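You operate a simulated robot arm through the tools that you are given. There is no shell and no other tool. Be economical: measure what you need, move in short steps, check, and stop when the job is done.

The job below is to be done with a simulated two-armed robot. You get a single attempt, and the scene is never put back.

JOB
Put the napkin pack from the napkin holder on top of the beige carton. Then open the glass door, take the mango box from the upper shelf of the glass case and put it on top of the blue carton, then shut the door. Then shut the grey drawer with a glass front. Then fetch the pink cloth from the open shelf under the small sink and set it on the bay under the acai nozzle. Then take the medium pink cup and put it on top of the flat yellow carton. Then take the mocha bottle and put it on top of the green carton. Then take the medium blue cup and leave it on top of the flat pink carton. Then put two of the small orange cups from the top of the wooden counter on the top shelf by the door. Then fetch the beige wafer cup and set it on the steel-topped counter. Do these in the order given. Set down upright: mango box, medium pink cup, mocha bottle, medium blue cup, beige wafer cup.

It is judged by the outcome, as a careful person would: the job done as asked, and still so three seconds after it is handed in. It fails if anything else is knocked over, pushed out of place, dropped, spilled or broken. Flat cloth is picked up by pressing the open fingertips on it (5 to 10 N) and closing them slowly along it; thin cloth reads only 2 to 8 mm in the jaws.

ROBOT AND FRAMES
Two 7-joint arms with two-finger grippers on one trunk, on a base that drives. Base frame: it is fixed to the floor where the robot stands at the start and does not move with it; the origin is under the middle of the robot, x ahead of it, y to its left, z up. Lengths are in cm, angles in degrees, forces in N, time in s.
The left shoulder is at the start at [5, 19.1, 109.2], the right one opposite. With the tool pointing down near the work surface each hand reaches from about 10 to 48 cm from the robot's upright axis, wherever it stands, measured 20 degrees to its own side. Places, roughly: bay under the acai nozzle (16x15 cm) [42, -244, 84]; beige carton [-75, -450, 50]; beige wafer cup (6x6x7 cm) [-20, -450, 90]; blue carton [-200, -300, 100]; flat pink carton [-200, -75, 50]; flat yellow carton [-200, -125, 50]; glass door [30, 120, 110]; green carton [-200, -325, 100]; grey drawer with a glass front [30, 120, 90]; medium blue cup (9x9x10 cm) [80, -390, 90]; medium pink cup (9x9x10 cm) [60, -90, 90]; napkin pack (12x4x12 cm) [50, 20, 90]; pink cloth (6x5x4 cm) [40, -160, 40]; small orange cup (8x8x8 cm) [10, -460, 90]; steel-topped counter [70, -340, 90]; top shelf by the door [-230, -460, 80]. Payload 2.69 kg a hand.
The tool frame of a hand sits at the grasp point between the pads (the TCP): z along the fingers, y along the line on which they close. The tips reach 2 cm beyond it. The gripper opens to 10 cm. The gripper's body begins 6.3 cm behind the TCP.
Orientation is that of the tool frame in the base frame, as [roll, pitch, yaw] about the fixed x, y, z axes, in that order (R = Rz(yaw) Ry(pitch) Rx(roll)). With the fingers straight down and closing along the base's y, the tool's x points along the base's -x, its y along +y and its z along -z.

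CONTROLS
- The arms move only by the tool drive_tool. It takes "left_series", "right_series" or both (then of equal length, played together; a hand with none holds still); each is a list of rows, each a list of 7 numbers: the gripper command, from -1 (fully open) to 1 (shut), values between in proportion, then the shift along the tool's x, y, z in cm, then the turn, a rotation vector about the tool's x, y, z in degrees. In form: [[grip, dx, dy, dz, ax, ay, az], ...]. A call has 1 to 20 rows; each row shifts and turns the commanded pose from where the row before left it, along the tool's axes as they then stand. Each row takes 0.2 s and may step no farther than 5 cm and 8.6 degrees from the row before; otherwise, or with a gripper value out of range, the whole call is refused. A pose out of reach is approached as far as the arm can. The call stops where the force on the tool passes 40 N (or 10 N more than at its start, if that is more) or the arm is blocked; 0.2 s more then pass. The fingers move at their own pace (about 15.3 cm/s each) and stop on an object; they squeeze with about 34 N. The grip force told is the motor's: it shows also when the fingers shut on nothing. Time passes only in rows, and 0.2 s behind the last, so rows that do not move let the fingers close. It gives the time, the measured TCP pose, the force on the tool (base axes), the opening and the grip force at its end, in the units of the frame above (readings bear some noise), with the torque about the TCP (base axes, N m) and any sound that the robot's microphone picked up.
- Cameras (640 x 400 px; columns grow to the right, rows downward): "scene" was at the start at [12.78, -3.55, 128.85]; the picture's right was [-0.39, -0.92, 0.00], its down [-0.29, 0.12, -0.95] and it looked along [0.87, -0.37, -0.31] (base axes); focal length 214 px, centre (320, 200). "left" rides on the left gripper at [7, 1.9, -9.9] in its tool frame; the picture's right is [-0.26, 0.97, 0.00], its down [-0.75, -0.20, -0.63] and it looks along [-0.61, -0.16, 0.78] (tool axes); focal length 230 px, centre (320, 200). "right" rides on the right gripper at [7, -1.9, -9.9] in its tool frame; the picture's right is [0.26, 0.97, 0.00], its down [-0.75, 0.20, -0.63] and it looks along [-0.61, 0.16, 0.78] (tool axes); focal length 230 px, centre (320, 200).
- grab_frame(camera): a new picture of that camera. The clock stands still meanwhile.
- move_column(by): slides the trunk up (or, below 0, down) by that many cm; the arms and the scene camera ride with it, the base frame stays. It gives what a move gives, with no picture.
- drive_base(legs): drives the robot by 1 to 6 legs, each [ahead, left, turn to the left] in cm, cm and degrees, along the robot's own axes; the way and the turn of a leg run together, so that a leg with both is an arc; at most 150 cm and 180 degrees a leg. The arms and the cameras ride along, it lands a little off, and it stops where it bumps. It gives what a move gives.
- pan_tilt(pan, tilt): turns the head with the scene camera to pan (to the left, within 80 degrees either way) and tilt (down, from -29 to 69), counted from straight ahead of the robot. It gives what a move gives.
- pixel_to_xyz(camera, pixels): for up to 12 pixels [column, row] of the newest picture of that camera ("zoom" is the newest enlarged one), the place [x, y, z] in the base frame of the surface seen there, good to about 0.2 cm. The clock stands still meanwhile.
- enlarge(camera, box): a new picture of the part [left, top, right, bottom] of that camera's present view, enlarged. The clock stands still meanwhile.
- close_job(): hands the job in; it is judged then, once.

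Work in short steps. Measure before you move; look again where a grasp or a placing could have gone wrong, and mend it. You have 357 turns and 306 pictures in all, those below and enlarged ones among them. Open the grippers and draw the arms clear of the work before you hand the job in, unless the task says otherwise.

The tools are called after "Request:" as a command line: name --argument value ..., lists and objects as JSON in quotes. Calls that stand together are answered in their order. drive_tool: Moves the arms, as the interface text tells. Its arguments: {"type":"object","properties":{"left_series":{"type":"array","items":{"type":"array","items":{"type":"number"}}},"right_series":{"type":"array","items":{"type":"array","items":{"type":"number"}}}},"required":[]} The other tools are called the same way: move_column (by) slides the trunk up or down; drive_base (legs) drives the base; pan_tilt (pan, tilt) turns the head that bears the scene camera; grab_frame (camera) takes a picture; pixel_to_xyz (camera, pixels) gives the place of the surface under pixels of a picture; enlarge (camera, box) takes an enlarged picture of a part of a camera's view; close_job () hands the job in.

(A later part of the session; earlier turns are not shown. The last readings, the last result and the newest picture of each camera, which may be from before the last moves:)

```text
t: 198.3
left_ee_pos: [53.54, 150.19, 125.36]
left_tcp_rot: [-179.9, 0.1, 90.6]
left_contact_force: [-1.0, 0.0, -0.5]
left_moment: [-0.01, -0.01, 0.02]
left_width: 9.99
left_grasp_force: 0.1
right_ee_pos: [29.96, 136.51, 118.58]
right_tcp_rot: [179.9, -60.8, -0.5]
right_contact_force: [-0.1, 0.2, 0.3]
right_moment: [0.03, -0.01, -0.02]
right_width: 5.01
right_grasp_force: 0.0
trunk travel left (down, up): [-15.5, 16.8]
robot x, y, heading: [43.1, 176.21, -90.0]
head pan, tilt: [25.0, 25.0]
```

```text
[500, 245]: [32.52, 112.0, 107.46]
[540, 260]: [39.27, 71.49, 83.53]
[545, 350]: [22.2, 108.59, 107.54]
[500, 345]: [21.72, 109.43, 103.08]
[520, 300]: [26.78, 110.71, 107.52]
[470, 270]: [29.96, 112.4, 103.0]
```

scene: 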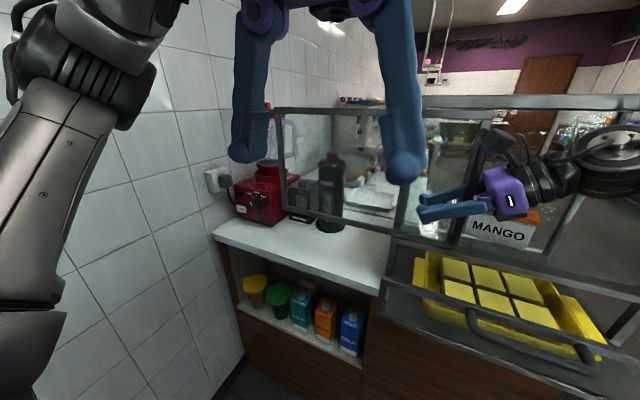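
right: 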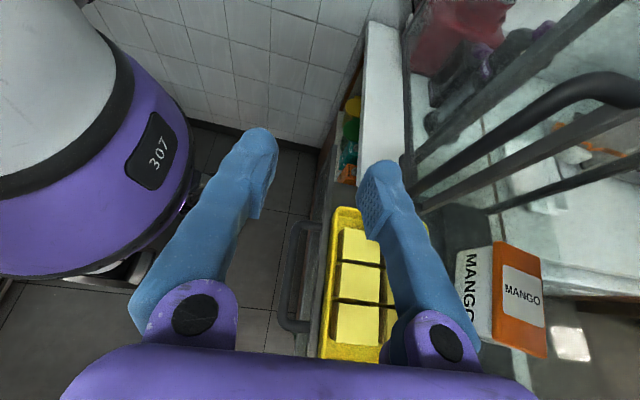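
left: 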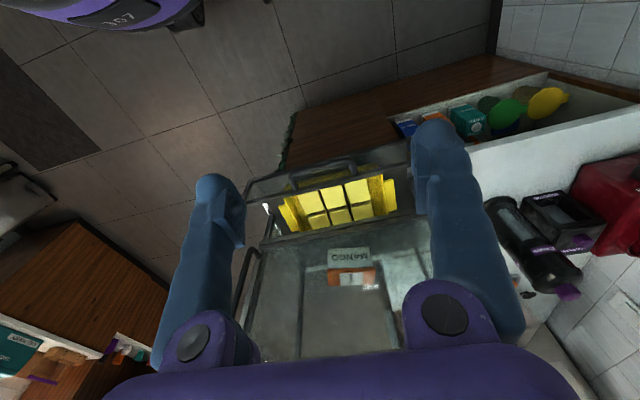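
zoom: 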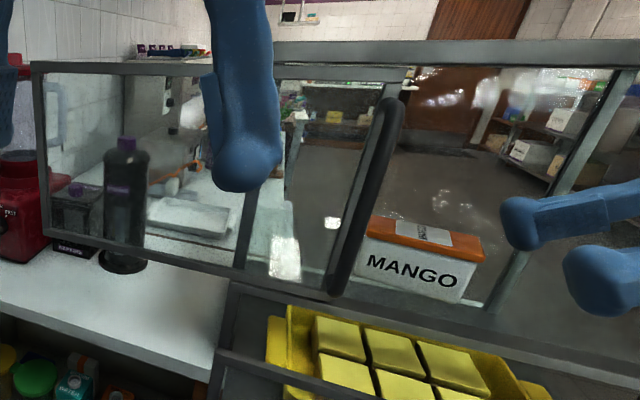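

Box: about 9.8×5.9×6.8 cm, long side facing the door at −11°, too wide to grip from the front. I'll nudge its +x end back to turn it so its narrow side can be gripped from the front-left. First restore the right tool to the standard 45° forward pitch.

Request:
drive_tool --right_series '[[0.6, 0, 0, 0, 0, -8.1, 0], [1, 0, 0, 0, 0, -8.1, 0], [1, 0, 0, 0, 0, -8.1, 0], [1, 0, 0, 0, 0, -8.1, 0], [1, 0, 0, 0, 0, -8.1, 0], [1, 0, 0, 0, 0, -8.1, 0], [1, 0, 0, 0, 0, -8.1, 0], [1, 0, 0, 0, 0, -4.1, 0], [1, 0, 0, 0, 0, 0, -8.2], [1, 0, 0, 0, 0, 0, -8.2], [1, 0, 0, 0, 0, 0, -8.2], [1, 0, 0, 0, 0, 0, -8.2], [1, 0, 0, 0, 0, 0, -8.2], [1, 0, 0, 0, 0, 0, -8.2], [1, 0, 0, 0, 0, 0, -8.2], [1, 0, 0, 0, 0, 0, -8.2], [1, 0, 0, 0, 0, 0, -8.2], [1, 0, 0, 0, 0, 0, -8.2], [1, 0, 0, 0, 0, 0, -8], [1, 0, 0, 0, 0, 0, 0]]'

Request:
drive_tool --right_series '[[1, 0, 0, 0, 0, -7.5, 0], [1, 0, 0, 0, 0, -7.5, 0], [1, 0, 0, 0, 0, -7.5, 0], [1, 0, 0, 0, 0, -7.5, 0], [1, 0, 0, 0, 0, -7.5, 0], [1, 0, 0, 0, 0, -7.5, 0], [1, 0, 0, 0, 0, 0, 0]]'

Request:
grab_frame --camera "right"

```text
t: 202.6
left_ee_pos: [53.57, 150.0, 125.31]
left_tcp_rot: [-179.9, 0.1, 90.6]
left_contact_force: [-0.6, -0.4, 0.2]
left_moment: [-0.01, -0.02, -0.02]
left_width: 10.0
left_grasp_force: 0.1
right_ee_pos: [28.1, 136.77, 118.22]
right_tcp_rot: [180.0, -0.1, 89.6]
right_contact_force: [-0.2, -0.2, -0.3]
right_moment: [-0.01, 0.0, 0.02]
right_width: 0.0
right_grasp_force: 29.7
right hand out of reach, approached as far as the arm can: row 7
trunk travel left (down, up): [-15.5, 16.8]
robot x, y, heading: [42.91, 175.92, -89.8]
head pan, tilt: [25.0, 25.0]
```

```text
t: 204.2
left_ee_pos: [53.47, 150.06, 125.36]
left_tcp_rot: [-179.8, -0.1, 90.5]
left_contact_force: [0.3, -0.4, -0.7]
left_moment: [0.0, -0.02, -0.01]
left_width: 10.01
left_grasp_force: 0.1
right_ee_pos: [28.18, 136.72, 118.16]
right_tcp_rot: [180.0, 45.0, 89.6]
right_contact_force: [-0.5, -0.1, 0.1]
right_moment: [0.0, 0.01, 0.01]
right_width: 0.0
right_grasp_force: 29.3
trunk travel left (down, up): [-15.5, 16.8]
robot x, y, heading: [43.04, 175.75, -89.9]
head pan, tilt: [25.0, 25.0]
```

```text
225 pictures are left
```

right: 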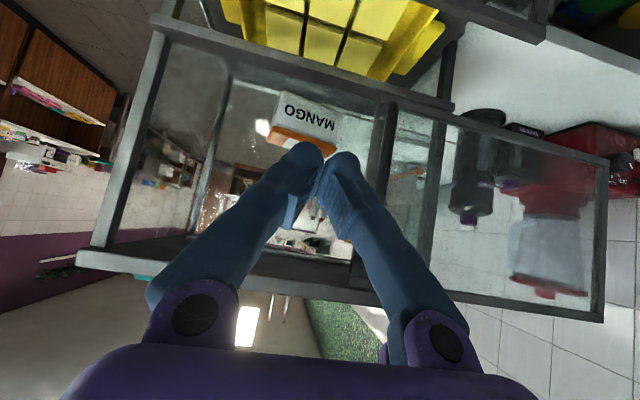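

I drive the base 8 cm ahead, then advance the closed fingertips to just in front of the box's +x end.

Request:
drive_base --legs '[[8, 0, 0]]'

Request:
drive_tool --right_series '[[1, 0, 2.1, 0, 0, 0, 0], [1, 0, 0, 4, 0, 0, 0], [1, 0, 0, 4, 0, 0, 0], [1, 0, 0, 4, 0, 0, 0], [1, 0, 0, 0, 0, 0, 0]]'

Request:
grab_frame --camera "right"

```text
t: 205.2
left_ee_pos: [53.6, 141.98, 125.3]
left_tcp_rot: [-179.9, 0.0, 90.6]
left_contact_force: [0.0, -0.4, 0.1]
left_moment: [0.03, 0.01, 0.03]
left_width: 10.0
left_grasp_force: 0.0
right_ee_pos: [28.07, 128.62, 118.24]
right_tcp_rot: [-179.9, 44.9, 89.5]
right_contact_force: [-0.2, -0.5, 0.1]
right_moment: [0.03, 0.02, 0.0]
right_width: 0.01
right_grasp_force: 29.7
trunk travel left (down, up): [-15.5, 16.8]
robot x, y, heading: [43.23, 168.37, -90.1]
head pan, tilt: [25.0, 25.0]
```

```text
t: 206.4
left_ee_pos: [53.57, 142.07, 125.36]
left_tcp_rot: [-179.8, 0.1, 90.5]
left_contact_force: [0.7, -0.3, -0.2]
left_moment: [0.01, -0.02, -0.02]
left_width: 10.01
left_grasp_force: 0.0
right_ee_pos: [29.94, 120.4, 109.78]
right_tcp_rot: [180.0, 45.0, 89.5]
right_contact_force: [0.9, 0.1, 0.2]
right_moment: [-0.01, 0.0, 0.01]
right_width: 0.02
right_grasp_force: 29.1
trunk travel left (down, up): [-15.5, 16.8]
robot x, y, heading: [42.93, 168.38, -89.9]
head pan, tilt: [25.0, 25.0]
```

```text
224 pictures are left
```

right: 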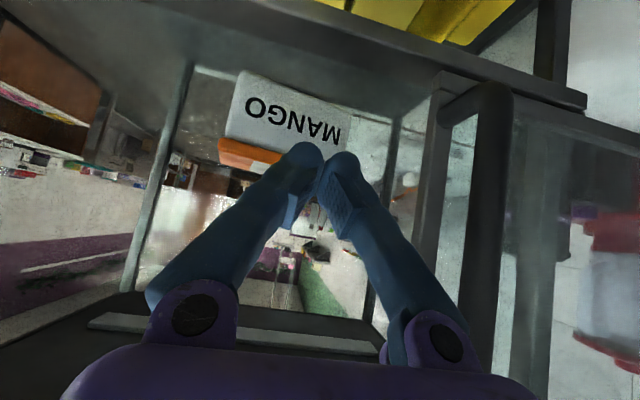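

I lower to the box's mid height in front of its +x end, then push 3 cm toward -y and look.

Request:
drive_tool --right_series '[[1, 0, 0.5, 3.3, 0, 0, 0], [1, 0, 0, 3.3, 0, 0, 0], [1, -0.7, 0, 0.7, 0, 0, 0], [1, -0.7, 0, 0.7, 0, 0, 0], [1, -0.7, 0, 0.7, 0, 0, 0], [1, -0.7, 0, 0.7, 0, 0, 0], [1, 0, 0, 0, 0, 0, 0]]'

Request:
grab_frame --camera "right"

```text
t: 208.0
left_ee_pos: [53.62, 142.01, 125.32]
left_tcp_rot: [-180.0, 0.1, 90.6]
left_contact_force: [0.5, 0.4, -0.6]
left_moment: [0.03, 0.01, -0.02]
left_width: 9.99
left_grasp_force: 0.2
right_ee_pos: [30.55, 111.61, 105.16]
right_tcp_rot: [-179.8, 45.1, 89.6]
right_contact_force: [0.2, -0.1, -0.4]
right_moment: [0.01, -0.02, 0.01]
right_width: 0.0
right_grasp_force: 29.8
trunk travel left (down, up): [-15.5, 16.8]
robot x, y, heading: [43.0, 168.17, -89.8]
head pan, tilt: [25.0, 25.0]
```

```text
223 pictures are left
```

right: 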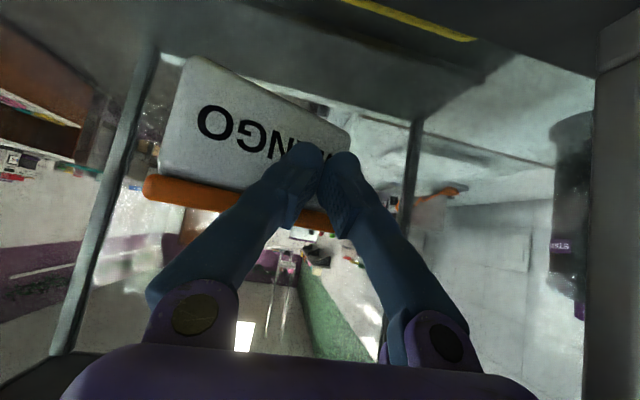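

It turns as intended. I push 3.5 cm further.

Request:
drive_tool --right_series '[[1, -0.7, 0, 0.7, 0, 0, 0], [1, -0.7, 0, 0.7, 0, 0, 0], [1, -0.7, 0, 0.7, 0, 0, 0], [1, -0.4, 0, 0.4, 0, 0, 0], [1, 0, 0, 0, 0, 0, 0]]'

Request:
grab_frame --camera "right"

```text
t: 209.2
left_ee_pos: [53.67, 142.03, 125.37]
left_tcp_rot: [-179.9, 0.1, 90.7]
left_contact_force: [0.2, 1.7, 0.4]
left_moment: [0.0, 0.0, -0.03]
left_width: 10.02
left_grasp_force: 0.1
right_ee_pos: [29.41, 108.45, 105.15]
right_tcp_rot: [-180.0, 45.0, 89.4]
right_contact_force: [1.3, 1.4, 0.0]
right_moment: [0.02, 0.03, 0.03]
right_width: 0.01
right_grasp_force: 29.4
right hand out of reach, approached as far as the arm can: row 2, 3
trunk travel left (down, up): [-15.5, 16.8]
robot x, y, heading: [42.53, 168.04, -89.8]
head pan, tilt: [25.0, 25.0]
```

```text
222 pictures are left
```

right: 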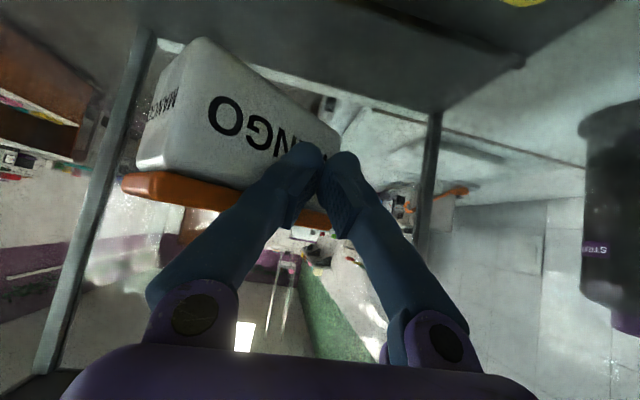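

Near the reach limit. I withdraw and measure the box's new pose.

Request:
drive_tool --right_series '[[1, 0.7, 0, -0.7, 0, 0, 0], [1, 1.5, 0, -1.5, 0, 0, 0], [1, 1.5, 0, -2, 0, 0, 0], [1, 0, 0, -3, 0, 0, 0], [1, 0, 0, -4, 0, 0, 0], [1, 0, 0, -4, 0, 0, 0], [1, 0, 0, 0, 0, 0, 0]]'

Request:
grab_frame --camera "right"

Request:
enlarge --camera "scene" --box '[260, 80, 640, 300]'

```text
t: 210.8
left_ee_pos: [53.55, 141.94, 125.39]
left_tcp_rot: [-180.0, 0.0, 90.6]
left_contact_force: [-0.5, -0.6, 0.5]
left_moment: [-0.02, -0.02, 0.01]
left_width: 9.98
left_grasp_force: 0.0
right_ee_pos: [29.91, 121.89, 113.39]
right_tcp_rot: [-179.9, 45.0, 89.5]
right_contact_force: [0.2, -0.7, 0.3]
right_moment: [-0.01, 0.01, -0.02]
right_width: 0.0
right_grasp_force: 29.8
trunk travel left (down, up): [-15.5, 16.8]
robot x, y, heading: [42.98, 167.88, -90.1]
head pan, tilt: [25.0, 25.0]
```

```text
221 pictures are left
```

right: 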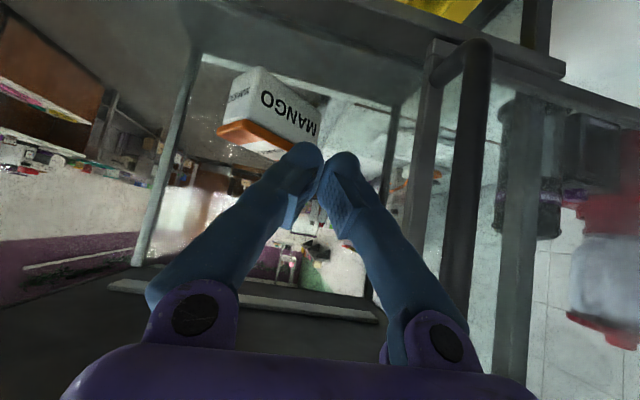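

```text
1.68 times, centred on (450, 190) of scene
```

zoom: 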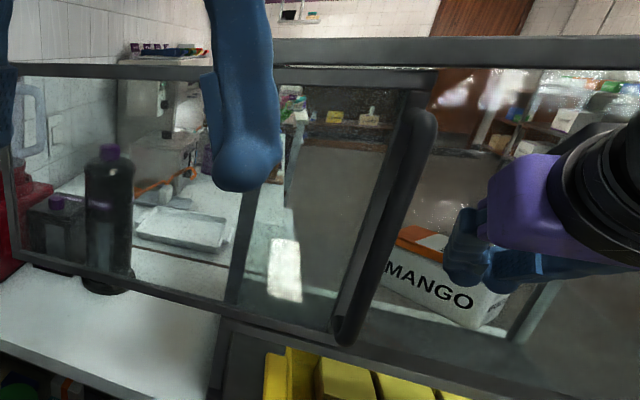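

I measure box points in the right picture.

Request:
pixel_to_xyz --camera "right" --pixels '[[258, 72], [247, 115], [240, 95], [226, 125], [275, 105], [290, 110], [312, 115], [232, 122], [310, 132], [245, 140], [222, 132], [280, 85]]'

Request:
pixel_to_xyz --camera "zoom" --pixels '[[390, 275], [460, 322], [490, 300], [480, 320], [425, 290], [425, 240], [400, 240]]'

```text
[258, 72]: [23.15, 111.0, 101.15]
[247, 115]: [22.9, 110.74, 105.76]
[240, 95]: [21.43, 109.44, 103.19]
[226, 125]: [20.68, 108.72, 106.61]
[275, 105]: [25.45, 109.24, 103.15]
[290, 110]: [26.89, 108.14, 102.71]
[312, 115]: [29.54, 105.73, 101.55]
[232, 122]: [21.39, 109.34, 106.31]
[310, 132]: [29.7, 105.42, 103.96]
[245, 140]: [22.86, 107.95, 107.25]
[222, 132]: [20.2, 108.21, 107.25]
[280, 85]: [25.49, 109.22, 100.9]
```

```text
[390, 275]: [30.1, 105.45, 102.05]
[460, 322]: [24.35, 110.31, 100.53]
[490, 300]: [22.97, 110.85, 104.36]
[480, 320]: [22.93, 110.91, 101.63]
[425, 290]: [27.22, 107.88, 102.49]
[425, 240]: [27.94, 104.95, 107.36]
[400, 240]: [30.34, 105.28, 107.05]
```

The box now lies at about −41°; I want it nearer −65° so the hand clears the case post. I lower the tips, drive 8 cm ahead and push its far end again, diagonally.

Request:
drive_tool --right_series '[[1, 2.6, 0, 2.6, 0, 0, 0], [1, 2.6, 0, 2.6, 0, 0, 0], [1, 0, 0, 0, 0, 0, 0]]'

Request:
drive_base --legs '[[8, 0, 0]]'

Request:
grab_frame --camera "right"

```text
t: 211.6
left_ee_pos: [53.66, 142.09, 125.35]
left_tcp_rot: [-179.9, 0.1, 90.7]
left_contact_force: [-0.1, -0.3, 0.4]
left_moment: [-0.03, 0.0, 0.0]
left_width: 10.01
left_grasp_force: 0.0
right_ee_pos: [29.97, 121.83, 105.91]
right_tcp_rot: [-180.0, 45.0, 89.4]
right_contact_force: [0.2, 0.6, 0.2]
right_moment: [0.03, 0.04, 0.0]
right_width: 0.0
right_grasp_force: 29.4
trunk travel left (down, up): [-15.5, 16.8]
robot x, y, heading: [42.82, 168.39, -89.9]
head pan, tilt: [25.0, 25.0]
```

```text
t: 212.7
left_ee_pos: [53.56, 133.99, 125.27]
left_tcp_rot: [-179.8, -0.1, 90.5]
left_contact_force: [0.4, 0.1, -0.6]
left_moment: [0.06, 0.02, -0.02]
left_width: 10.01
left_grasp_force: 0.0
right_ee_pos: [29.95, 113.71, 105.9]
right_tcp_rot: [-179.9, 44.9, 89.4]
right_contact_force: [0.3, 0.0, -0.6]
right_moment: [0.01, -0.02, -0.04]
right_width: 0.0
right_grasp_force: 30.0
trunk travel left (down, up): [-15.5, 16.8]
robot x, y, heading: [42.66, 160.38, -89.9]
head pan, tilt: [25.0, 25.0]
```

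```text
219 pictures are left
```

right: 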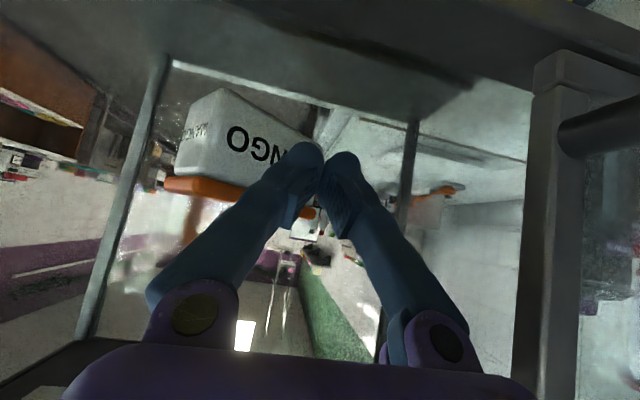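

I come down to the face and push diagonally (-x,-y) about 5.5 cm.

Request:
drive_tool --right_series '[[1, -1.25, 0, 1.9, 0, 0, 0], [1, -1.25, 0, 1.9, 0, 0, 0], [1, -0.6, -0.4, 0.6, 0, 0, 0], [1, -0.6, -0.4, 0.6, 0, 0, 0], [1, -0.6, -0.4, 0.6, 0, 0, 0], [1, -0.6, -0.5, 0.6, 0, 0, 0], [1, -0.6, -0.5, 0.6, 0, 0, 0], [1, -0.6, -0.5, 0.6, 0, 0, 0], [1, 0, 0, 0, 0, 0, 0]]'

Request:
grab_frame --camera "right"

```text
t: 214.7
left_ee_pos: [53.47, 134.14, 125.35]
left_tcp_rot: [-179.8, 0.1, 90.5]
left_contact_force: [-0.3, 0.0, 0.5]
left_moment: [0.02, 0.01, -0.01]
left_width: 9.99
left_grasp_force: 0.0
right_ee_pos: [27.23, 104.22, 105.06]
right_tcp_rot: [-179.9, 45.0, 89.4]
right_contact_force: [0.4, -0.3, -0.1]
right_moment: [0.0, -0.02, -0.02]
right_width: 0.0
right_grasp_force: 29.6
trunk travel left (down, up): [-15.5, 16.8]
robot x, y, heading: [43.2, 159.99, -90.2]
head pan, tilt: [25.0, 25.0]
```

```text
218 pictures are left
```

right: 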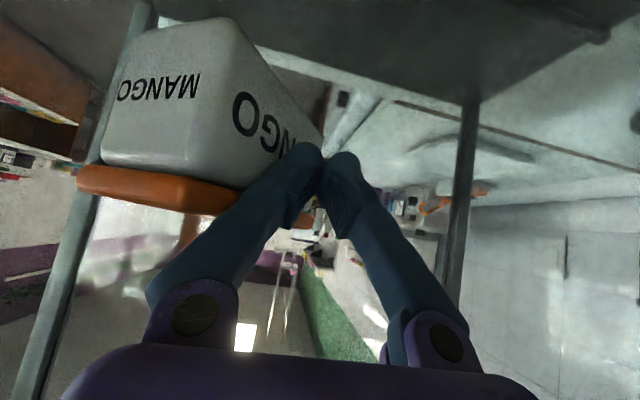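

It's turning well. I push 2.5 cm more, mostly toward -x.

Request:
drive_tool --right_series '[[1, -0.5, -0.8, 0.5, 0, 0, 0], [1, -0.5, -0.8, 0.5, 0, 0, 0], [1, -0.4, -0.8, 0.4, 0, 0, 0], [1, 0, 0, 0, 0, 0, 0]]'

Request:
grab_frame --camera "right"

Request:
pixel_to_xyz --camera "right" --pixels '[[230, 60], [220, 100], [150, 60], [120, 110], [270, 100], [250, 120], [290, 120], [160, 180], [110, 170]]'

```text
t: 215.7
left_ee_pos: [53.44, 134.04, 125.28]
left_tcp_rot: [-179.9, 0.0, 90.6]
left_contact_force: [0.2, 0.5, 0.0]
left_moment: [0.01, 0.02, -0.01]
left_width: 10.01
left_grasp_force: 0.0
right_ee_pos: [24.69, 102.26, 105.03]
right_tcp_rot: [-179.9, 45.0, 89.5]
right_contact_force: [0.4, 0.7, 0.3]
right_moment: [-0.03, 0.01, -0.04]
right_width: 0.0
right_grasp_force: 29.6
trunk travel left (down, up): [-15.5, 16.8]
robot x, y, heading: [42.56, 159.9, -89.9]
head pan, tilt: [25.0, 25.0]
```

```text
217 pictures are left
```

right: 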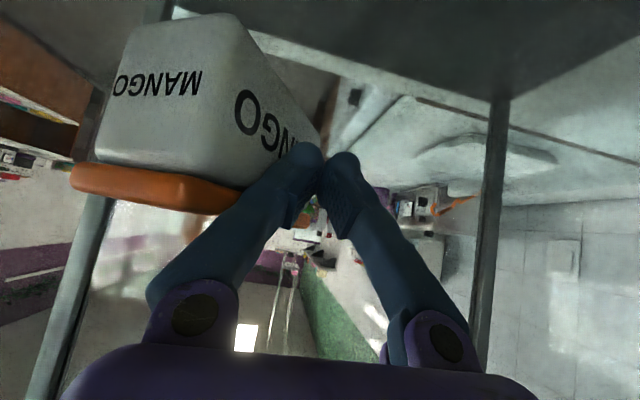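

```text
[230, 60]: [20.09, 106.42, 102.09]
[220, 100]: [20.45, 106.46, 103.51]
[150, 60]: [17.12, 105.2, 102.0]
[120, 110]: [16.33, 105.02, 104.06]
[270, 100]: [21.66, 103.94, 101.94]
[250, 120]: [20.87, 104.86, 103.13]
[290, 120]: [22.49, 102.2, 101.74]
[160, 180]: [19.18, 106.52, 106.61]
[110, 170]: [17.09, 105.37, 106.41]
```

The box lies at about −66°. Before grasping I check where the right forearm runs relative to the case front.

Request:
pan_tilt --pan -15 --tilt 30

Request:
grab_frame --camera "scene"

```text
t: 216.7
left_ee_pos: [53.56, 134.08, 125.18]
left_tcp_rot: [-179.9, 0.0, 90.6]
left_contact_force: [0.7, 0.0, -0.6]
left_moment: [0.03, -0.03, -0.03]
left_width: 9.99
left_grasp_force: 0.1
right_ee_pos: [24.79, 102.26, 104.96]
right_tcp_rot: [-179.9, 45.0, 89.6]
right_contact_force: [0.0, 0.5, 0.1]
right_moment: [0.0, 0.03, 0.01]
right_width: 0.02
right_grasp_force: 29.7
trunk travel left (down, up): [-15.5, 16.8]
robot x, y, heading: [42.75, 159.92, -90.3]
head pan, tilt: [-15.0, 30.0]
```

```text
216 pictures are left
```

scene: 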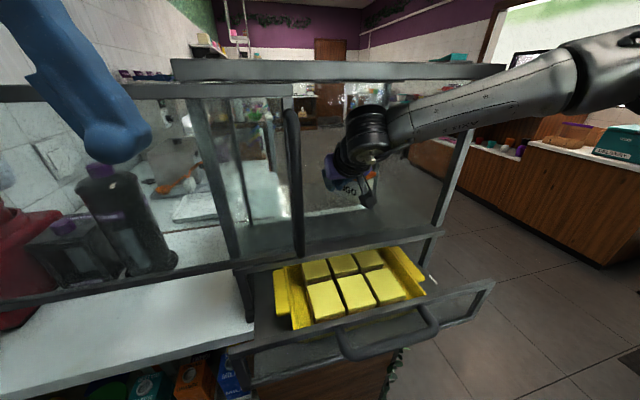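

I measure forearm points.

Request:
pixel_to_xyz --camera "scene" --pixels '[[365, 120], [395, 120], [430, 112], [470, 105], [520, 90], [560, 75], [430, 135], [480, 122], [366, 150], [460, 160], [330, 70]]'

```text
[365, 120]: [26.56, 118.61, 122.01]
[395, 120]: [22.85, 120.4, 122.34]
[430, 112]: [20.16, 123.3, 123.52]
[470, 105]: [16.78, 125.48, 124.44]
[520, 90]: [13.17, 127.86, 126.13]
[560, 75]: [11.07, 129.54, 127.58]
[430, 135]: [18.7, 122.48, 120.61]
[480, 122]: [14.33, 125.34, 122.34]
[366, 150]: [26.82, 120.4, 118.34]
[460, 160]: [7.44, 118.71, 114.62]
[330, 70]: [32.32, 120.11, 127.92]
```

If the hand goes to x≈18.7 from here the forearm would touch the post, so I'll stand further left (+x). I withdraw, back off, strafe left, and open the gripper.

Request:
drive_tool --right_series '[[1, 0.3, 0.3, -0.3, 0, 0, 0], [1, 1.7, 0, -1.7, 0, 0, 0], [1, 1.9, 0, -1.9, 0, 0, 0], [1, 1.9, 0, -1.9, 0, 0, 0], [1, 1.9, 0, -1.9, 0, 0, 0], [1, 1.9, 0, -1.9, 0, 0, 0], [1, 1.9, 0, -1.9, 0, 0, 0]]'

Request:
drive_base --legs '[[-16, 0, 0], [0, 11.5, 0]]'

Request:
drive_tool --right_series '[[0, 0, -4, 0, 0, 0, 0], [-1, 0, -4, 0, 0, 0, 0], [-1, 0, -4, 0, 0, 0, 0], [-1, 0, -4, 0, 0, 0, 0], [-1, 0, -1.7, 0, 0, 0, 0], [-1, 0, 0, 0, 0, 0, 0]]'

Request:
grab_frame --camera "right"

```text
t: 218.3
left_ee_pos: [53.57, 134.14, 125.29]
left_tcp_rot: [-179.9, 0.1, 90.6]
left_contact_force: [-0.1, -0.3, -0.6]
left_moment: [-0.03, -0.02, 0.01]
left_width: 10.0
left_grasp_force: 0.1
right_ee_pos: [25.25, 118.61, 105.08]
right_tcp_rot: [-180.0, 45.1, 89.3]
right_contact_force: [-0.4, 0.5, 0.3]
right_moment: [-0.02, -0.02, -0.02]
right_width: 0.0
right_grasp_force: 29.4
trunk travel left (down, up): [-15.5, 16.8]
robot x, y, heading: [43.19, 159.85, -89.8]
head pan, tilt: [-15.0, 30.0]
```

```text
t: 221.1
left_ee_pos: [65.29, 150.28, 125.33]
left_tcp_rot: [-179.9, 0.1, 90.4]
left_contact_force: [0.2, 0.0, 0.4]
left_moment: [-0.01, 0.01, 0.01]
left_width: 10.01
left_grasp_force: 0.1
right_ee_pos: [37.02, 134.81, 105.14]
right_tcp_rot: [-179.9, 45.0, 89.4]
right_contact_force: [-0.3, -0.8, 0.4]
right_moment: [-0.02, 0.0, -0.03]
right_width: 0.0
right_grasp_force: 29.2
trunk travel left (down, up): [-15.5, 16.8]
robot x, y, heading: [54.87, 176.19, -90.0]
head pan, tilt: [-15.0, 30.0]
```

```text
t: 222.5
left_ee_pos: [65.31, 150.28, 125.18]
left_tcp_rot: [-180.0, 0.1, 90.5]
left_contact_force: [-0.2, 0.5, -0.8]
left_moment: [-0.04, 0.01, 0.0]
left_width: 10.02
left_grasp_force: 0.0
right_ee_pos: [19.27, 135.06, 105.09]
right_tcp_rot: [-180.0, 44.9, 89.4]
right_contact_force: [-0.7, -1.0, 0.1]
right_moment: [0.04, 0.01, -0.02]
right_width: 10.01
right_grasp_force: 0.1
trunk travel left (down, up): [-15.5, 16.8]
robot x, y, heading: [54.6, 176.23, -89.9]
head pan, tilt: [-15.0, 30.0]
```

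```text
215 pictures are left
```

right: 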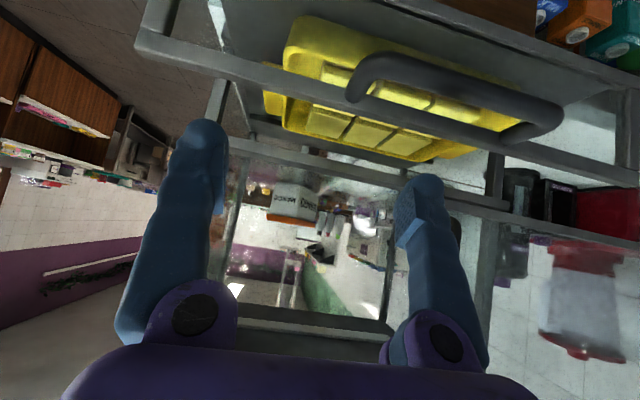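

The box is seen at (295,200) between the fingers. I enlarge and measure it again.

Request:
enlarge --camera "right" --box '[240, 160, 380, 250]'

Request:
pixel_to_xyz --camera "right" --pixels '[[278, 190], [270, 205], [300, 195], [312, 200], [300, 210], [272, 214], [285, 200], [308, 192], [306, 208]]'

```text
4.44 times, centred on (310, 205) of right
```

zoom: 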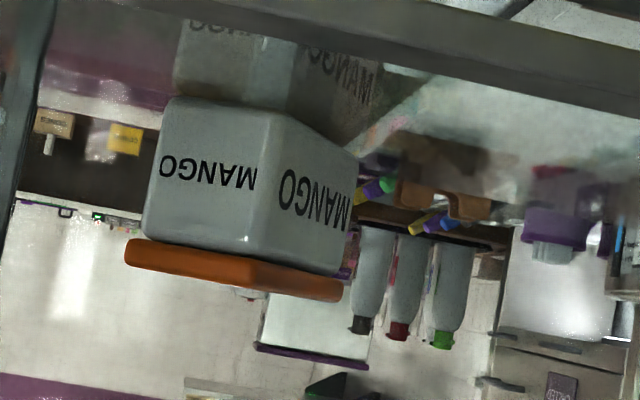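

```text
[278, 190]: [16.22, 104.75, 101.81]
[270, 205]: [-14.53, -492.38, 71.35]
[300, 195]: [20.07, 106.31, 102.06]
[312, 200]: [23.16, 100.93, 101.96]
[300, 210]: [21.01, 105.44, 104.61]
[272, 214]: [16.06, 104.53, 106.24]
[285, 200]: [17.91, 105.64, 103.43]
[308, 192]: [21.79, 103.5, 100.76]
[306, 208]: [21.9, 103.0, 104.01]
```

Consistent (−68°). I drive 17 cm ahead with the hand at box height, then extend to just before the box.

Request:
drive_tool --right_series '[[-1, 0, -0.3, 0, 0, 0, 0], [-1, -0.4, 0, -0.4, 0, 0, 0]]'

Request:
drive_base --legs '[[17, 0, 0]]'

Request:
grab_frame --camera "scene"

Request:
grab_frame --camera "right"

```text
t: 223.1
left_ee_pos: [65.2, 150.26, 125.36]
left_tcp_rot: [-179.9, 0.1, 90.5]
left_contact_force: [0.5, 0.3, -0.3]
left_moment: [-0.01, 0.0, -0.05]
left_width: 10.0
left_grasp_force: 0.0
right_ee_pos: [18.93, 135.1, 105.65]
right_tcp_rot: [-179.9, 45.1, 89.4]
right_contact_force: [0.2, -0.3, 1.0]
right_moment: [0.01, 0.0, -0.02]
right_width: 10.01
right_grasp_force: 0.1
trunk travel left (down, up): [-15.5, 16.8]
robot x, y, heading: [54.7, 176.48, -89.9]
head pan, tilt: [-15.0, 30.0]
```

```text
t: 224.5
left_ee_pos: [65.22, 133.23, 125.19]
left_tcp_rot: [-179.9, 0.0, 90.5]
left_contact_force: [0.2, 0.2, 0.0]
left_moment: [0.02, 0.01, 0.02]
left_width: 9.96
left_grasp_force: 0.0
right_ee_pos: [18.87, 118.03, 105.72]
right_tcp_rot: [-180.0, 44.9, 89.5]
right_contact_force: [-0.4, -0.5, -0.7]
right_moment: [-0.01, 0.02, 0.04]
right_width: 9.99
right_grasp_force: 0.0
trunk travel left (down, up): [-15.5, 16.8]
robot x, y, heading: [54.99, 159.42, -89.8]
head pan, tilt: [-15.0, 30.0]
```

```text
213 pictures are left
```

scene: 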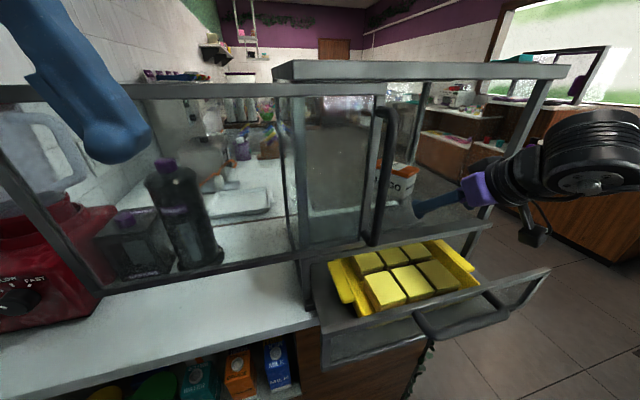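

```text
212 pictures are left
```

right: 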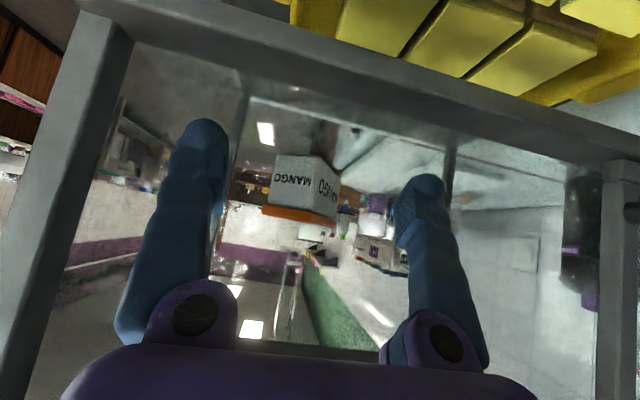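

Box is centred between the fingers. I extend 12 cm horizontally and check.

Request:
drive_tool --right_series '[[-1, -1.41, 0, 1.41, 0, 0, 0], [-1, -1.41, 0, 1.41, 0, 0, 0], [-1, -1.41, 0, 1.41, 0, 0, 0], [-1, -1.41, 0, 1.41, 0, 0, 0], [-1, -1.41, 0, 1.41, 0, 0, 0], [-1, 0, 0, 0, 0, 0, 0]]'

Request:
grab_frame --camera "right"

Request:
grab_frame --camera "scene"

```text
t: 225.9
left_ee_pos: [65.25, 133.49, 125.25]
left_tcp_rot: [-179.8, 0.1, 90.4]
left_contact_force: [-0.4, -0.7, -0.6]
left_moment: [-0.01, 0.0, 0.0]
left_width: 10.03
left_grasp_force: 0.0
right_ee_pos: [18.82, 108.2, 105.84]
right_tcp_rot: [179.9, 45.0, 89.4]
right_contact_force: [0.2, 0.3, 0.9]
right_moment: [0.03, -0.04, -0.03]
right_width: 10.0
right_grasp_force: 0.1
trunk travel left (down, up): [-15.5, 16.8]
robot x, y, heading: [54.87, 159.34, -90.2]
head pan, tilt: [-15.0, 30.0]
```

```text
211 pictures are left
```

right: 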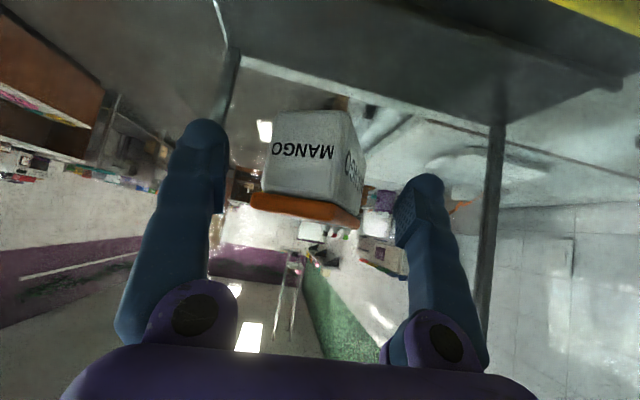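

```text
210 pictures are left
```

scene: 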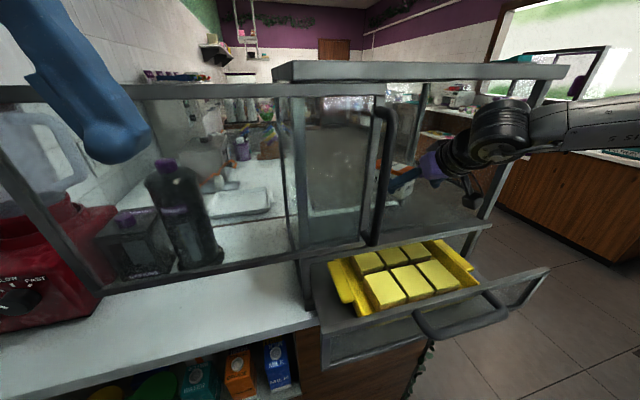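

I check forearm-to-post clearance before the last 4.5 cm.

Request:
pixel_to_xyz --camera "scene" --pixels '[[500, 115], [500, 140], [535, 120], [560, 125], [600, 120], [630, 120], [495, 200], [545, 145], [450, 160], [525, 95]]'

```text
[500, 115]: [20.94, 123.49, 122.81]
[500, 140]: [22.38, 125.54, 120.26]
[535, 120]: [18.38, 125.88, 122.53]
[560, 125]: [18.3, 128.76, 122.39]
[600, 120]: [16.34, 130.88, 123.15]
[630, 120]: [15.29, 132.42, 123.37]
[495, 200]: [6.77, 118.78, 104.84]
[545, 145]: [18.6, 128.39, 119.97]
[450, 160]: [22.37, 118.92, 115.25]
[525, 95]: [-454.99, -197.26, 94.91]
```

About 2 cm of clearance remains. I make the last advance and close on the box.

Request:
drive_tool --right_series '[[-1, -1.24, 0, 1.88, 0, 0, 0], [-1, -1.24, 0, 1.88, 0, 0, 0], [-1, 0, 0, 0, 0, 0, 0], [0, 0, 0, 0, 0, 0, 0], [1, 0, 0, 0, 0, 0, 0], [1, 0, 0, 0, 0, 0, 0], [1, 0, 0, 0, 0, 0, 0]]'

Request:
grab_frame --camera "right"

```text
t: 227.5
left_ee_pos: [65.26, 133.37, 125.27]
left_tcp_rot: [-180.0, 0.1, 90.4]
left_contact_force: [0.4, 0.0, -0.5]
left_moment: [0.03, 0.02, -0.01]
left_width: 10.0
left_grasp_force: 0.0
right_ee_pos: [18.96, 103.67, 105.03]
right_tcp_rot: [-180.0, 45.3, 89.3]
right_contact_force: [1.3, -1.9, 6.6]
right_moment: [-0.82, -0.41, 0.06]
right_width: 5.98
right_grasp_force: 33.5
trunk travel left (down, up): [-15.5, 16.8]
robot x, y, heading: [54.58, 159.39, -89.8]
head pan, tilt: [-15.0, 30.0]
```

```text
209 pictures are left
```

right: 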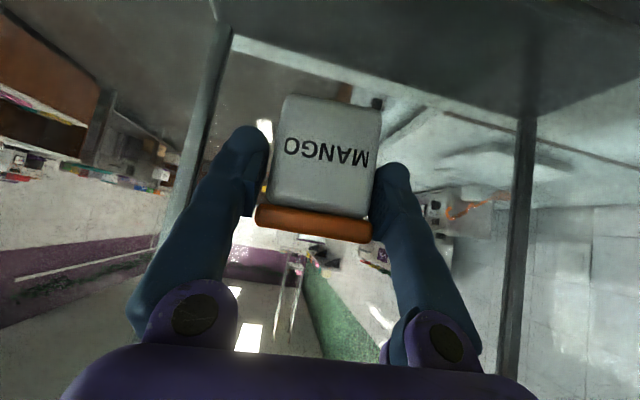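

The box is held (5.98 cm) and aligned. I lift 1.8 cm and draw straight back.

Request:
drive_tool --right_series '[[1, -0.6, 0, -0.6, 0, 0, 0], [1, -0.7, 0, -0.7, 0, 0, 0], [1, 0, 0, 0, 0, 0, 0], [1, 0.7, 0, -0.7, 0, 0, 0], [1, 1.2, 0, -1.2, 0, 0, 0], [1, 1.4, 0, -1.4, 0, 0, 0], [1, 1.4, 0, -1.4, 0, 0, 0], [1, 0, 0, 0, 0, 0, 0]]'

Request:
grab_frame --camera "right"

Request:
grab_frame --camera "scene"

```text
t: 229.3
left_ee_pos: [65.26, 133.21, 125.15]
left_tcp_rot: [-179.9, 0.0, 90.5]
left_contact_force: [-0.7, 0.3, -1.0]
left_moment: [0.01, 0.04, -0.04]
left_width: 10.0
left_grasp_force: 0.1
right_ee_pos: [18.71, 110.32, 106.67]
right_tcp_rot: [180.0, 45.1, 89.4]
right_contact_force: [0.5, -0.7, -3.4]
right_moment: [0.14, 0.01, 0.01]
right_width: 5.96
right_grasp_force: 33.7
trunk travel left (down, up): [-15.5, 16.8]
robot x, y, heading: [54.82, 159.39, -89.9]
head pan, tilt: [-15.0, 30.0]
```

```text
208 pictures are left
```

right: 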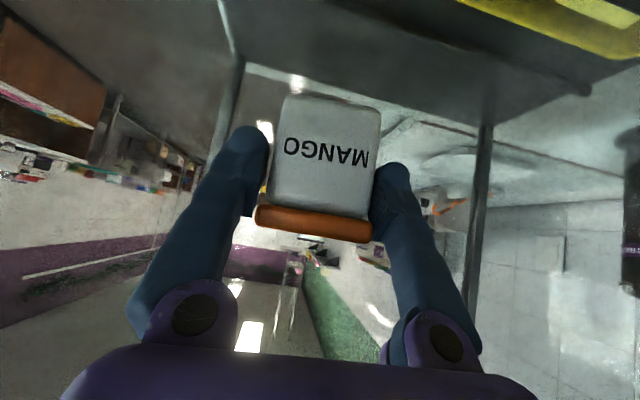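

```text
207 pictures are left
```

scene: 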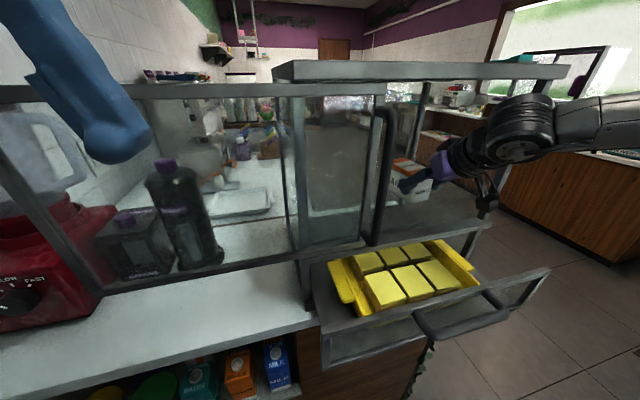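

The box is out of contact and held well. I raise it slightly, back off, and raise further once clear.

Request:
drive_tool --right_series '[[1, 1.4, 0, -1.4, 0, 0, 0], [1, 0.7, 0, -1.7, 0, 0, 0]]'

Request:
drive_base --legs '[[-18, 0, 0]]'

Request:
drive_tool --right_series '[[1, -1.8, 0, -1.8, 0, 0, 0], [1, -1.8, 0, -1.8, 0, 0, 0], [1, -1.8, 0, -1.8, 0, 0, 0], [1, 0, 0, 0, 0, 0, 0]]'

Request:
grab_frame --camera "scene"

```text
t: 229.9
left_ee_pos: [65.21, 133.35, 125.3]
left_tcp_rot: [-179.9, 0.1, 90.5]
left_contact_force: [-0.1, 0.0, -0.2]
left_moment: [-0.01, -0.02, -0.02]
left_width: 10.01
left_grasp_force: 0.1
right_ee_pos: [18.78, 114.12, 107.4]
right_tcp_rot: [-179.9, 44.9, 89.3]
right_contact_force: [0.9, 0.0, -2.1]
right_moment: [0.13, 0.0, 0.02]
right_width: 5.96
right_grasp_force: 33.5
trunk travel left (down, up): [-15.5, 16.8]
robot x, y, heading: [54.62, 159.86, -90.0]
head pan, tilt: [-15.0, 30.0]
```

```text
t: 231.4
left_ee_pos: [65.34, 151.41, 125.3]
left_tcp_rot: [-179.9, 0.2, 90.6]
left_contact_force: [-0.2, 0.5, 1.0]
left_moment: [-0.05, 0.03, -0.02]
left_width: 10.01
left_grasp_force: 0.1
right_ee_pos: [19.06, 132.01, 107.44]
right_tcp_rot: [179.9, 45.0, 89.4]
right_contact_force: [0.2, -0.3, -4.0]
right_moment: [0.12, 0.04, 0.02]
right_width: 5.97
right_grasp_force: 34.1
trunk travel left (down, up): [-15.5, 16.8]
robot x, y, heading: [54.45, 177.53, -90.0]
head pan, tilt: [-15.0, 30.0]
```

```text
t: 232.4
left_ee_pos: [65.36, 151.32, 125.24]
left_tcp_rot: [-179.9, 0.0, 90.6]
left_contact_force: [-0.6, -0.4, 0.3]
left_moment: [0.0, 0.0, -0.03]
left_width: 10.02
left_grasp_force: 0.0
right_ee_pos: [18.99, 132.05, 115.07]
right_tcp_rot: [-179.9, 44.9, 89.5]
right_contact_force: [-0.1, 0.0, -4.0]
right_moment: [0.17, -0.02, 0.02]
right_width: 5.97
right_grasp_force: 33.5
trunk travel left (down, up): [-15.5, 16.8]
robot x, y, heading: [54.69, 176.79, -89.9]
head pan, tilt: [-15.0, 30.0]
```

```text
206 pictures are left
```

scene: 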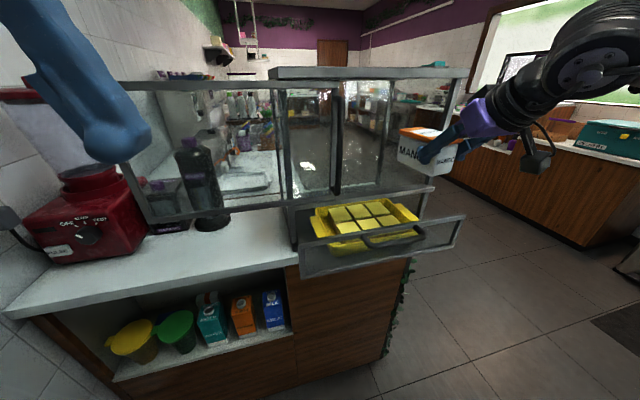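

Box secure. I strafe out to the aisle and drive down to about y=-230, then face the right-hand row.

Request:
drive_base --legs '[[0, -125, 0], [150, 0, 0], [150, 0, 0], [115, 0, 0]]'

Request:
pan_tilt --pan -45 --tilt 20

Request:
grab_frame --camera "scene"

```text
t: 263.1
left_ee_pos: [-64.3, -263.35, 125.26]
left_tcp_rot: [-179.9, 0.0, 91.1]
left_contact_force: [0.2, 0.1, -0.5]
left_moment: [0.02, 0.0, -0.03]
left_width: 9.98
left_grasp_force: 0.1
right_ee_pos: [-110.5, -283.09, 115.08]
right_tcp_rot: [-180.0, 44.8, 89.9]
right_contact_force: [0.1, 0.0, -3.2]
right_moment: [0.14, -0.01, -0.01]
right_width: 5.91
right_grasp_force: 34.4
trunk travel left (down, up): [-15.5, 16.8]
robot x, y, heading: [-75.29, -237.15, -89.3]
head pan, tilt: [-15.0, 30.0]
```

```text
t: 264.0
left_ee_pos: [-64.34, -263.35, 125.22]
left_tcp_rot: [-179.9, 0.2, 91.1]
left_contact_force: [-0.2, 0.8, -0.1]
left_moment: [0.0, 0.03, 0.0]
left_width: 9.98
left_grasp_force: 0.0
right_ee_pos: [-110.49, -283.16, 115.12]
right_tcp_rot: [179.9, 44.9, 89.9]
right_contact_force: [0.1, 0.1, -2.3]
right_moment: [0.11, 0.06, 0.04]
right_width: 5.9
right_grasp_force: 34.2
trunk travel left (down, up): [-15.5, 16.8]
robot x, y, heading: [-75.34, -237.68, -89.5]
head pan, tilt: [-45.0, 20.0]
```

```text
205 pictures are left
```

scene: 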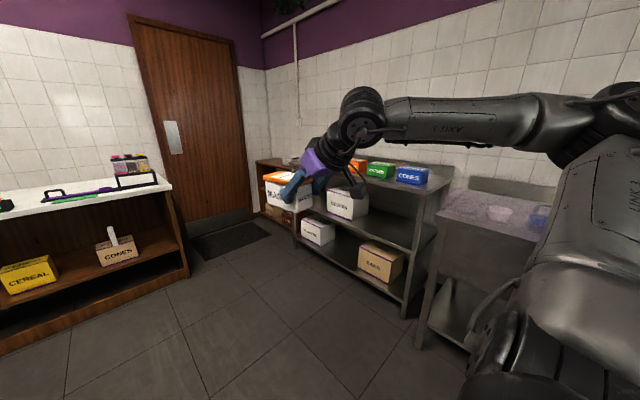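

Blue carton at (412,176), green at (380,169). I measure them.

Request:
enlarge --camera "scene" --box '[330, 140, 470, 230]'

Request:
pixel_to_xyz --camera "scene" --pixels '[[412, 179], [412, 168], [425, 172], [400, 172], [380, 172], [382, 163], [430, 195], [395, 200], [440, 200]]'

```text
4.44 times, centred on (400, 185) of scene
```

zoom: 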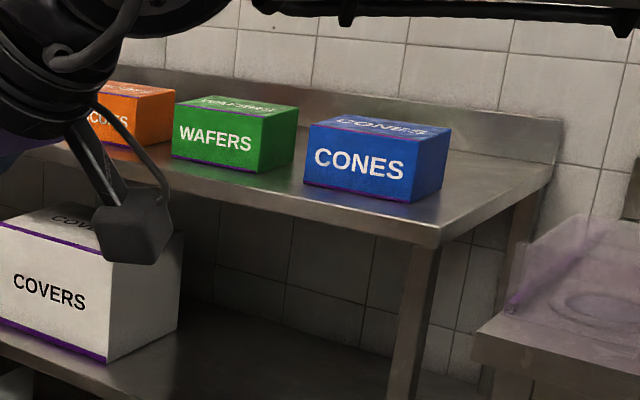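

```text
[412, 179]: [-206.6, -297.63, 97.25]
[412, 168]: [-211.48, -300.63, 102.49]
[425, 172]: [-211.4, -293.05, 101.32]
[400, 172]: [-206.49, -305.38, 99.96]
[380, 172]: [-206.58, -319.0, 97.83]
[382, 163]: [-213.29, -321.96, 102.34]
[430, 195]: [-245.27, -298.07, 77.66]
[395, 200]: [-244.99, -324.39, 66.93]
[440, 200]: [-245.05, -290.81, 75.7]
```

Blue carton top z 102.4, centre ≈ (-213,-297.5). I turn to face it and approach to x≈-125.

Request:
drive_base --legs '[[0, 0, -90.5], [0, 80, 0], [40, 0, 0]]'

Request:
drive_tool --right_series '[[1, 0, 4, 0, 0, 0, 0], [1, 0, 4, 0, 0, 0, 0], [1, 0, 4, 0, 0, 0, 0], [1, 0, 3, 0, 0, 0, 0], [1, 0, 0, 0, 0, 0, 0]]'

Request:
pan_tilt --pan 0 --tilt 30

Request:
grab_frame --camera "scene"

```text
t: 277.4
left_ee_pos: [-140.3, -328.51, 125.23]
left_tcp_rot: [-179.9, 0.0, 0.7]
left_contact_force: [-0.9, -0.3, 0.2]
left_moment: [0.0, 0.02, 0.01]
left_width: 9.97
left_grasp_force: 0.1
right_ee_pos: [-159.63, -282.25, 115.11]
right_tcp_rot: [-180.0, 44.9, -0.4]
right_contact_force: [-0.7, 0.6, -3.9]
right_moment: [0.02, -0.14, 0.0]
right_width: 5.92
right_grasp_force: 33.8
trunk travel left (down, up): [-15.5, 16.8]
robot x, y, heading: [-114.22, -317.86, -180.0]
head pan, tilt: [-45.0, 20.0]
```

```text
t: 278.6
left_ee_pos: [-140.3, -328.47, 125.32]
left_tcp_rot: [-179.9, 0.1, 0.6]
left_contact_force: [0.4, -0.3, -0.6]
left_moment: [-0.01, -0.05, 0.01]
left_width: 10.01
left_grasp_force: 0.1
right_ee_pos: [-159.52, -297.19, 115.15]
right_tcp_rot: [-180.0, 44.8, -0.4]
right_contact_force: [-1.0, -0.8, -2.5]
right_moment: [0.01, -0.12, -0.01]
right_width: 5.89
right_grasp_force: 34.1
trunk travel left (down, up): [-15.5, 16.8]
robot x, y, heading: [-113.95, -318.08, -179.7]
head pan, tilt: [-45.0, 20.0]
```

```text
t: 279.7
left_ee_pos: [-140.22, -328.47, 125.33]
left_tcp_rot: [-179.9, 0.1, 0.6]
left_contact_force: [-0.2, 0.1, -0.4]
left_moment: [0.01, 0.0, 0.02]
left_width: 10.03
left_grasp_force: 0.0
right_ee_pos: [-159.69, -297.21, 115.07]
right_tcp_rot: [-180.0, 45.0, -0.5]
right_contact_force: [-0.3, -0.1, -2.6]
right_moment: [0.02, -0.14, -0.02]
right_width: 5.89
right_grasp_force: 33.6
trunk travel left (down, up): [-15.5, 16.8]
robot x, y, heading: [-114.18, -318.07, -179.7]
head pan, tilt: [0.0, 30.0]
```

```text
203 pictures are left
```

scene: 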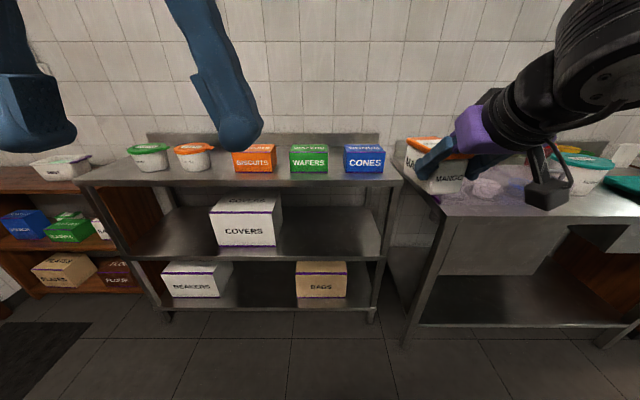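

I measure the blue carton and table edge from here.

Request:
enlarge --camera "scene" --box '[280, 130, 460, 230]'

Request:
pixel_to_xyz --camera "scene" --pixels '[[347, 153], [384, 153], [347, 146], [382, 146], [365, 149], [365, 163], [365, 180], [310, 149], [365, 186], [430, 210]]'

```text
3.56 times, centred on (370, 180) of scene
```

zoom: 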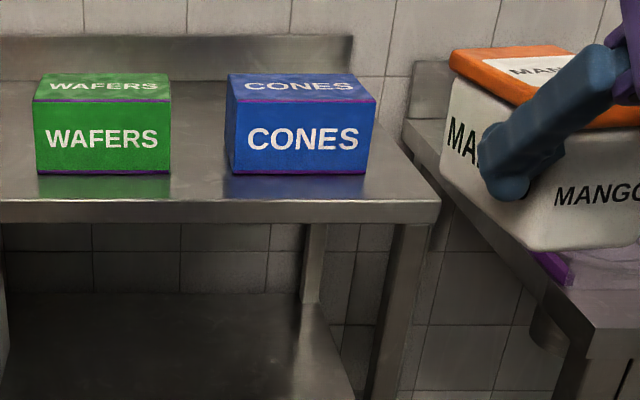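

```text
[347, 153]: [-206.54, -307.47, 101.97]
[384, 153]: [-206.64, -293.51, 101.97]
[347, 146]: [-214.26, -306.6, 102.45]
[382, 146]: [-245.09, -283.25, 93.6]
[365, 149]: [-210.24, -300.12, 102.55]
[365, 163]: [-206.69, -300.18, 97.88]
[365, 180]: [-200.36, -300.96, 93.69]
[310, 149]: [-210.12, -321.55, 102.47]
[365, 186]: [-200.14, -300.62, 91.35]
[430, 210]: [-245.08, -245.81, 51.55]
```

Blue carton centre (-211.5,-300.5), top 102.4. I drive 40 cm ahead and 3.3 left.

Request:
drive_base --legs '[[40, 3.3, 0]]'

Request:
grab_frame --camera "right"

```text
t: 282.2
left_ee_pos: [-180.72, -331.67, 125.24]
left_tcp_rot: [-179.8, 0.1, 0.5]
left_contact_force: [-0.5, 0.1, 0.9]
left_moment: [0.02, -0.04, 0.0]
left_width: 10.02
left_grasp_force: 0.1
right_ee_pos: [-199.95, -300.35, 115.01]
right_tcp_rot: [-180.0, 44.8, -0.6]
right_contact_force: [-0.4, 0.3, -3.5]
right_moment: [0.03, -0.13, 0.05]
right_width: 5.89
right_grasp_force: 34.6
trunk travel left (down, up): [-15.5, 16.8]
robot x, y, heading: [-154.55, -321.07, 180.2]
head pan, tilt: [0.0, 30.0]
```

```text
201 pictures are left
```

right: 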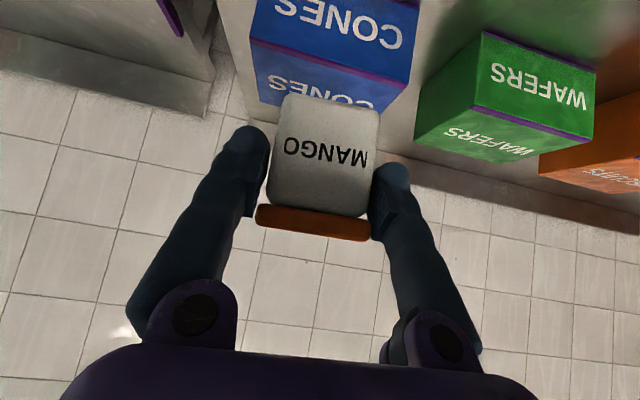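

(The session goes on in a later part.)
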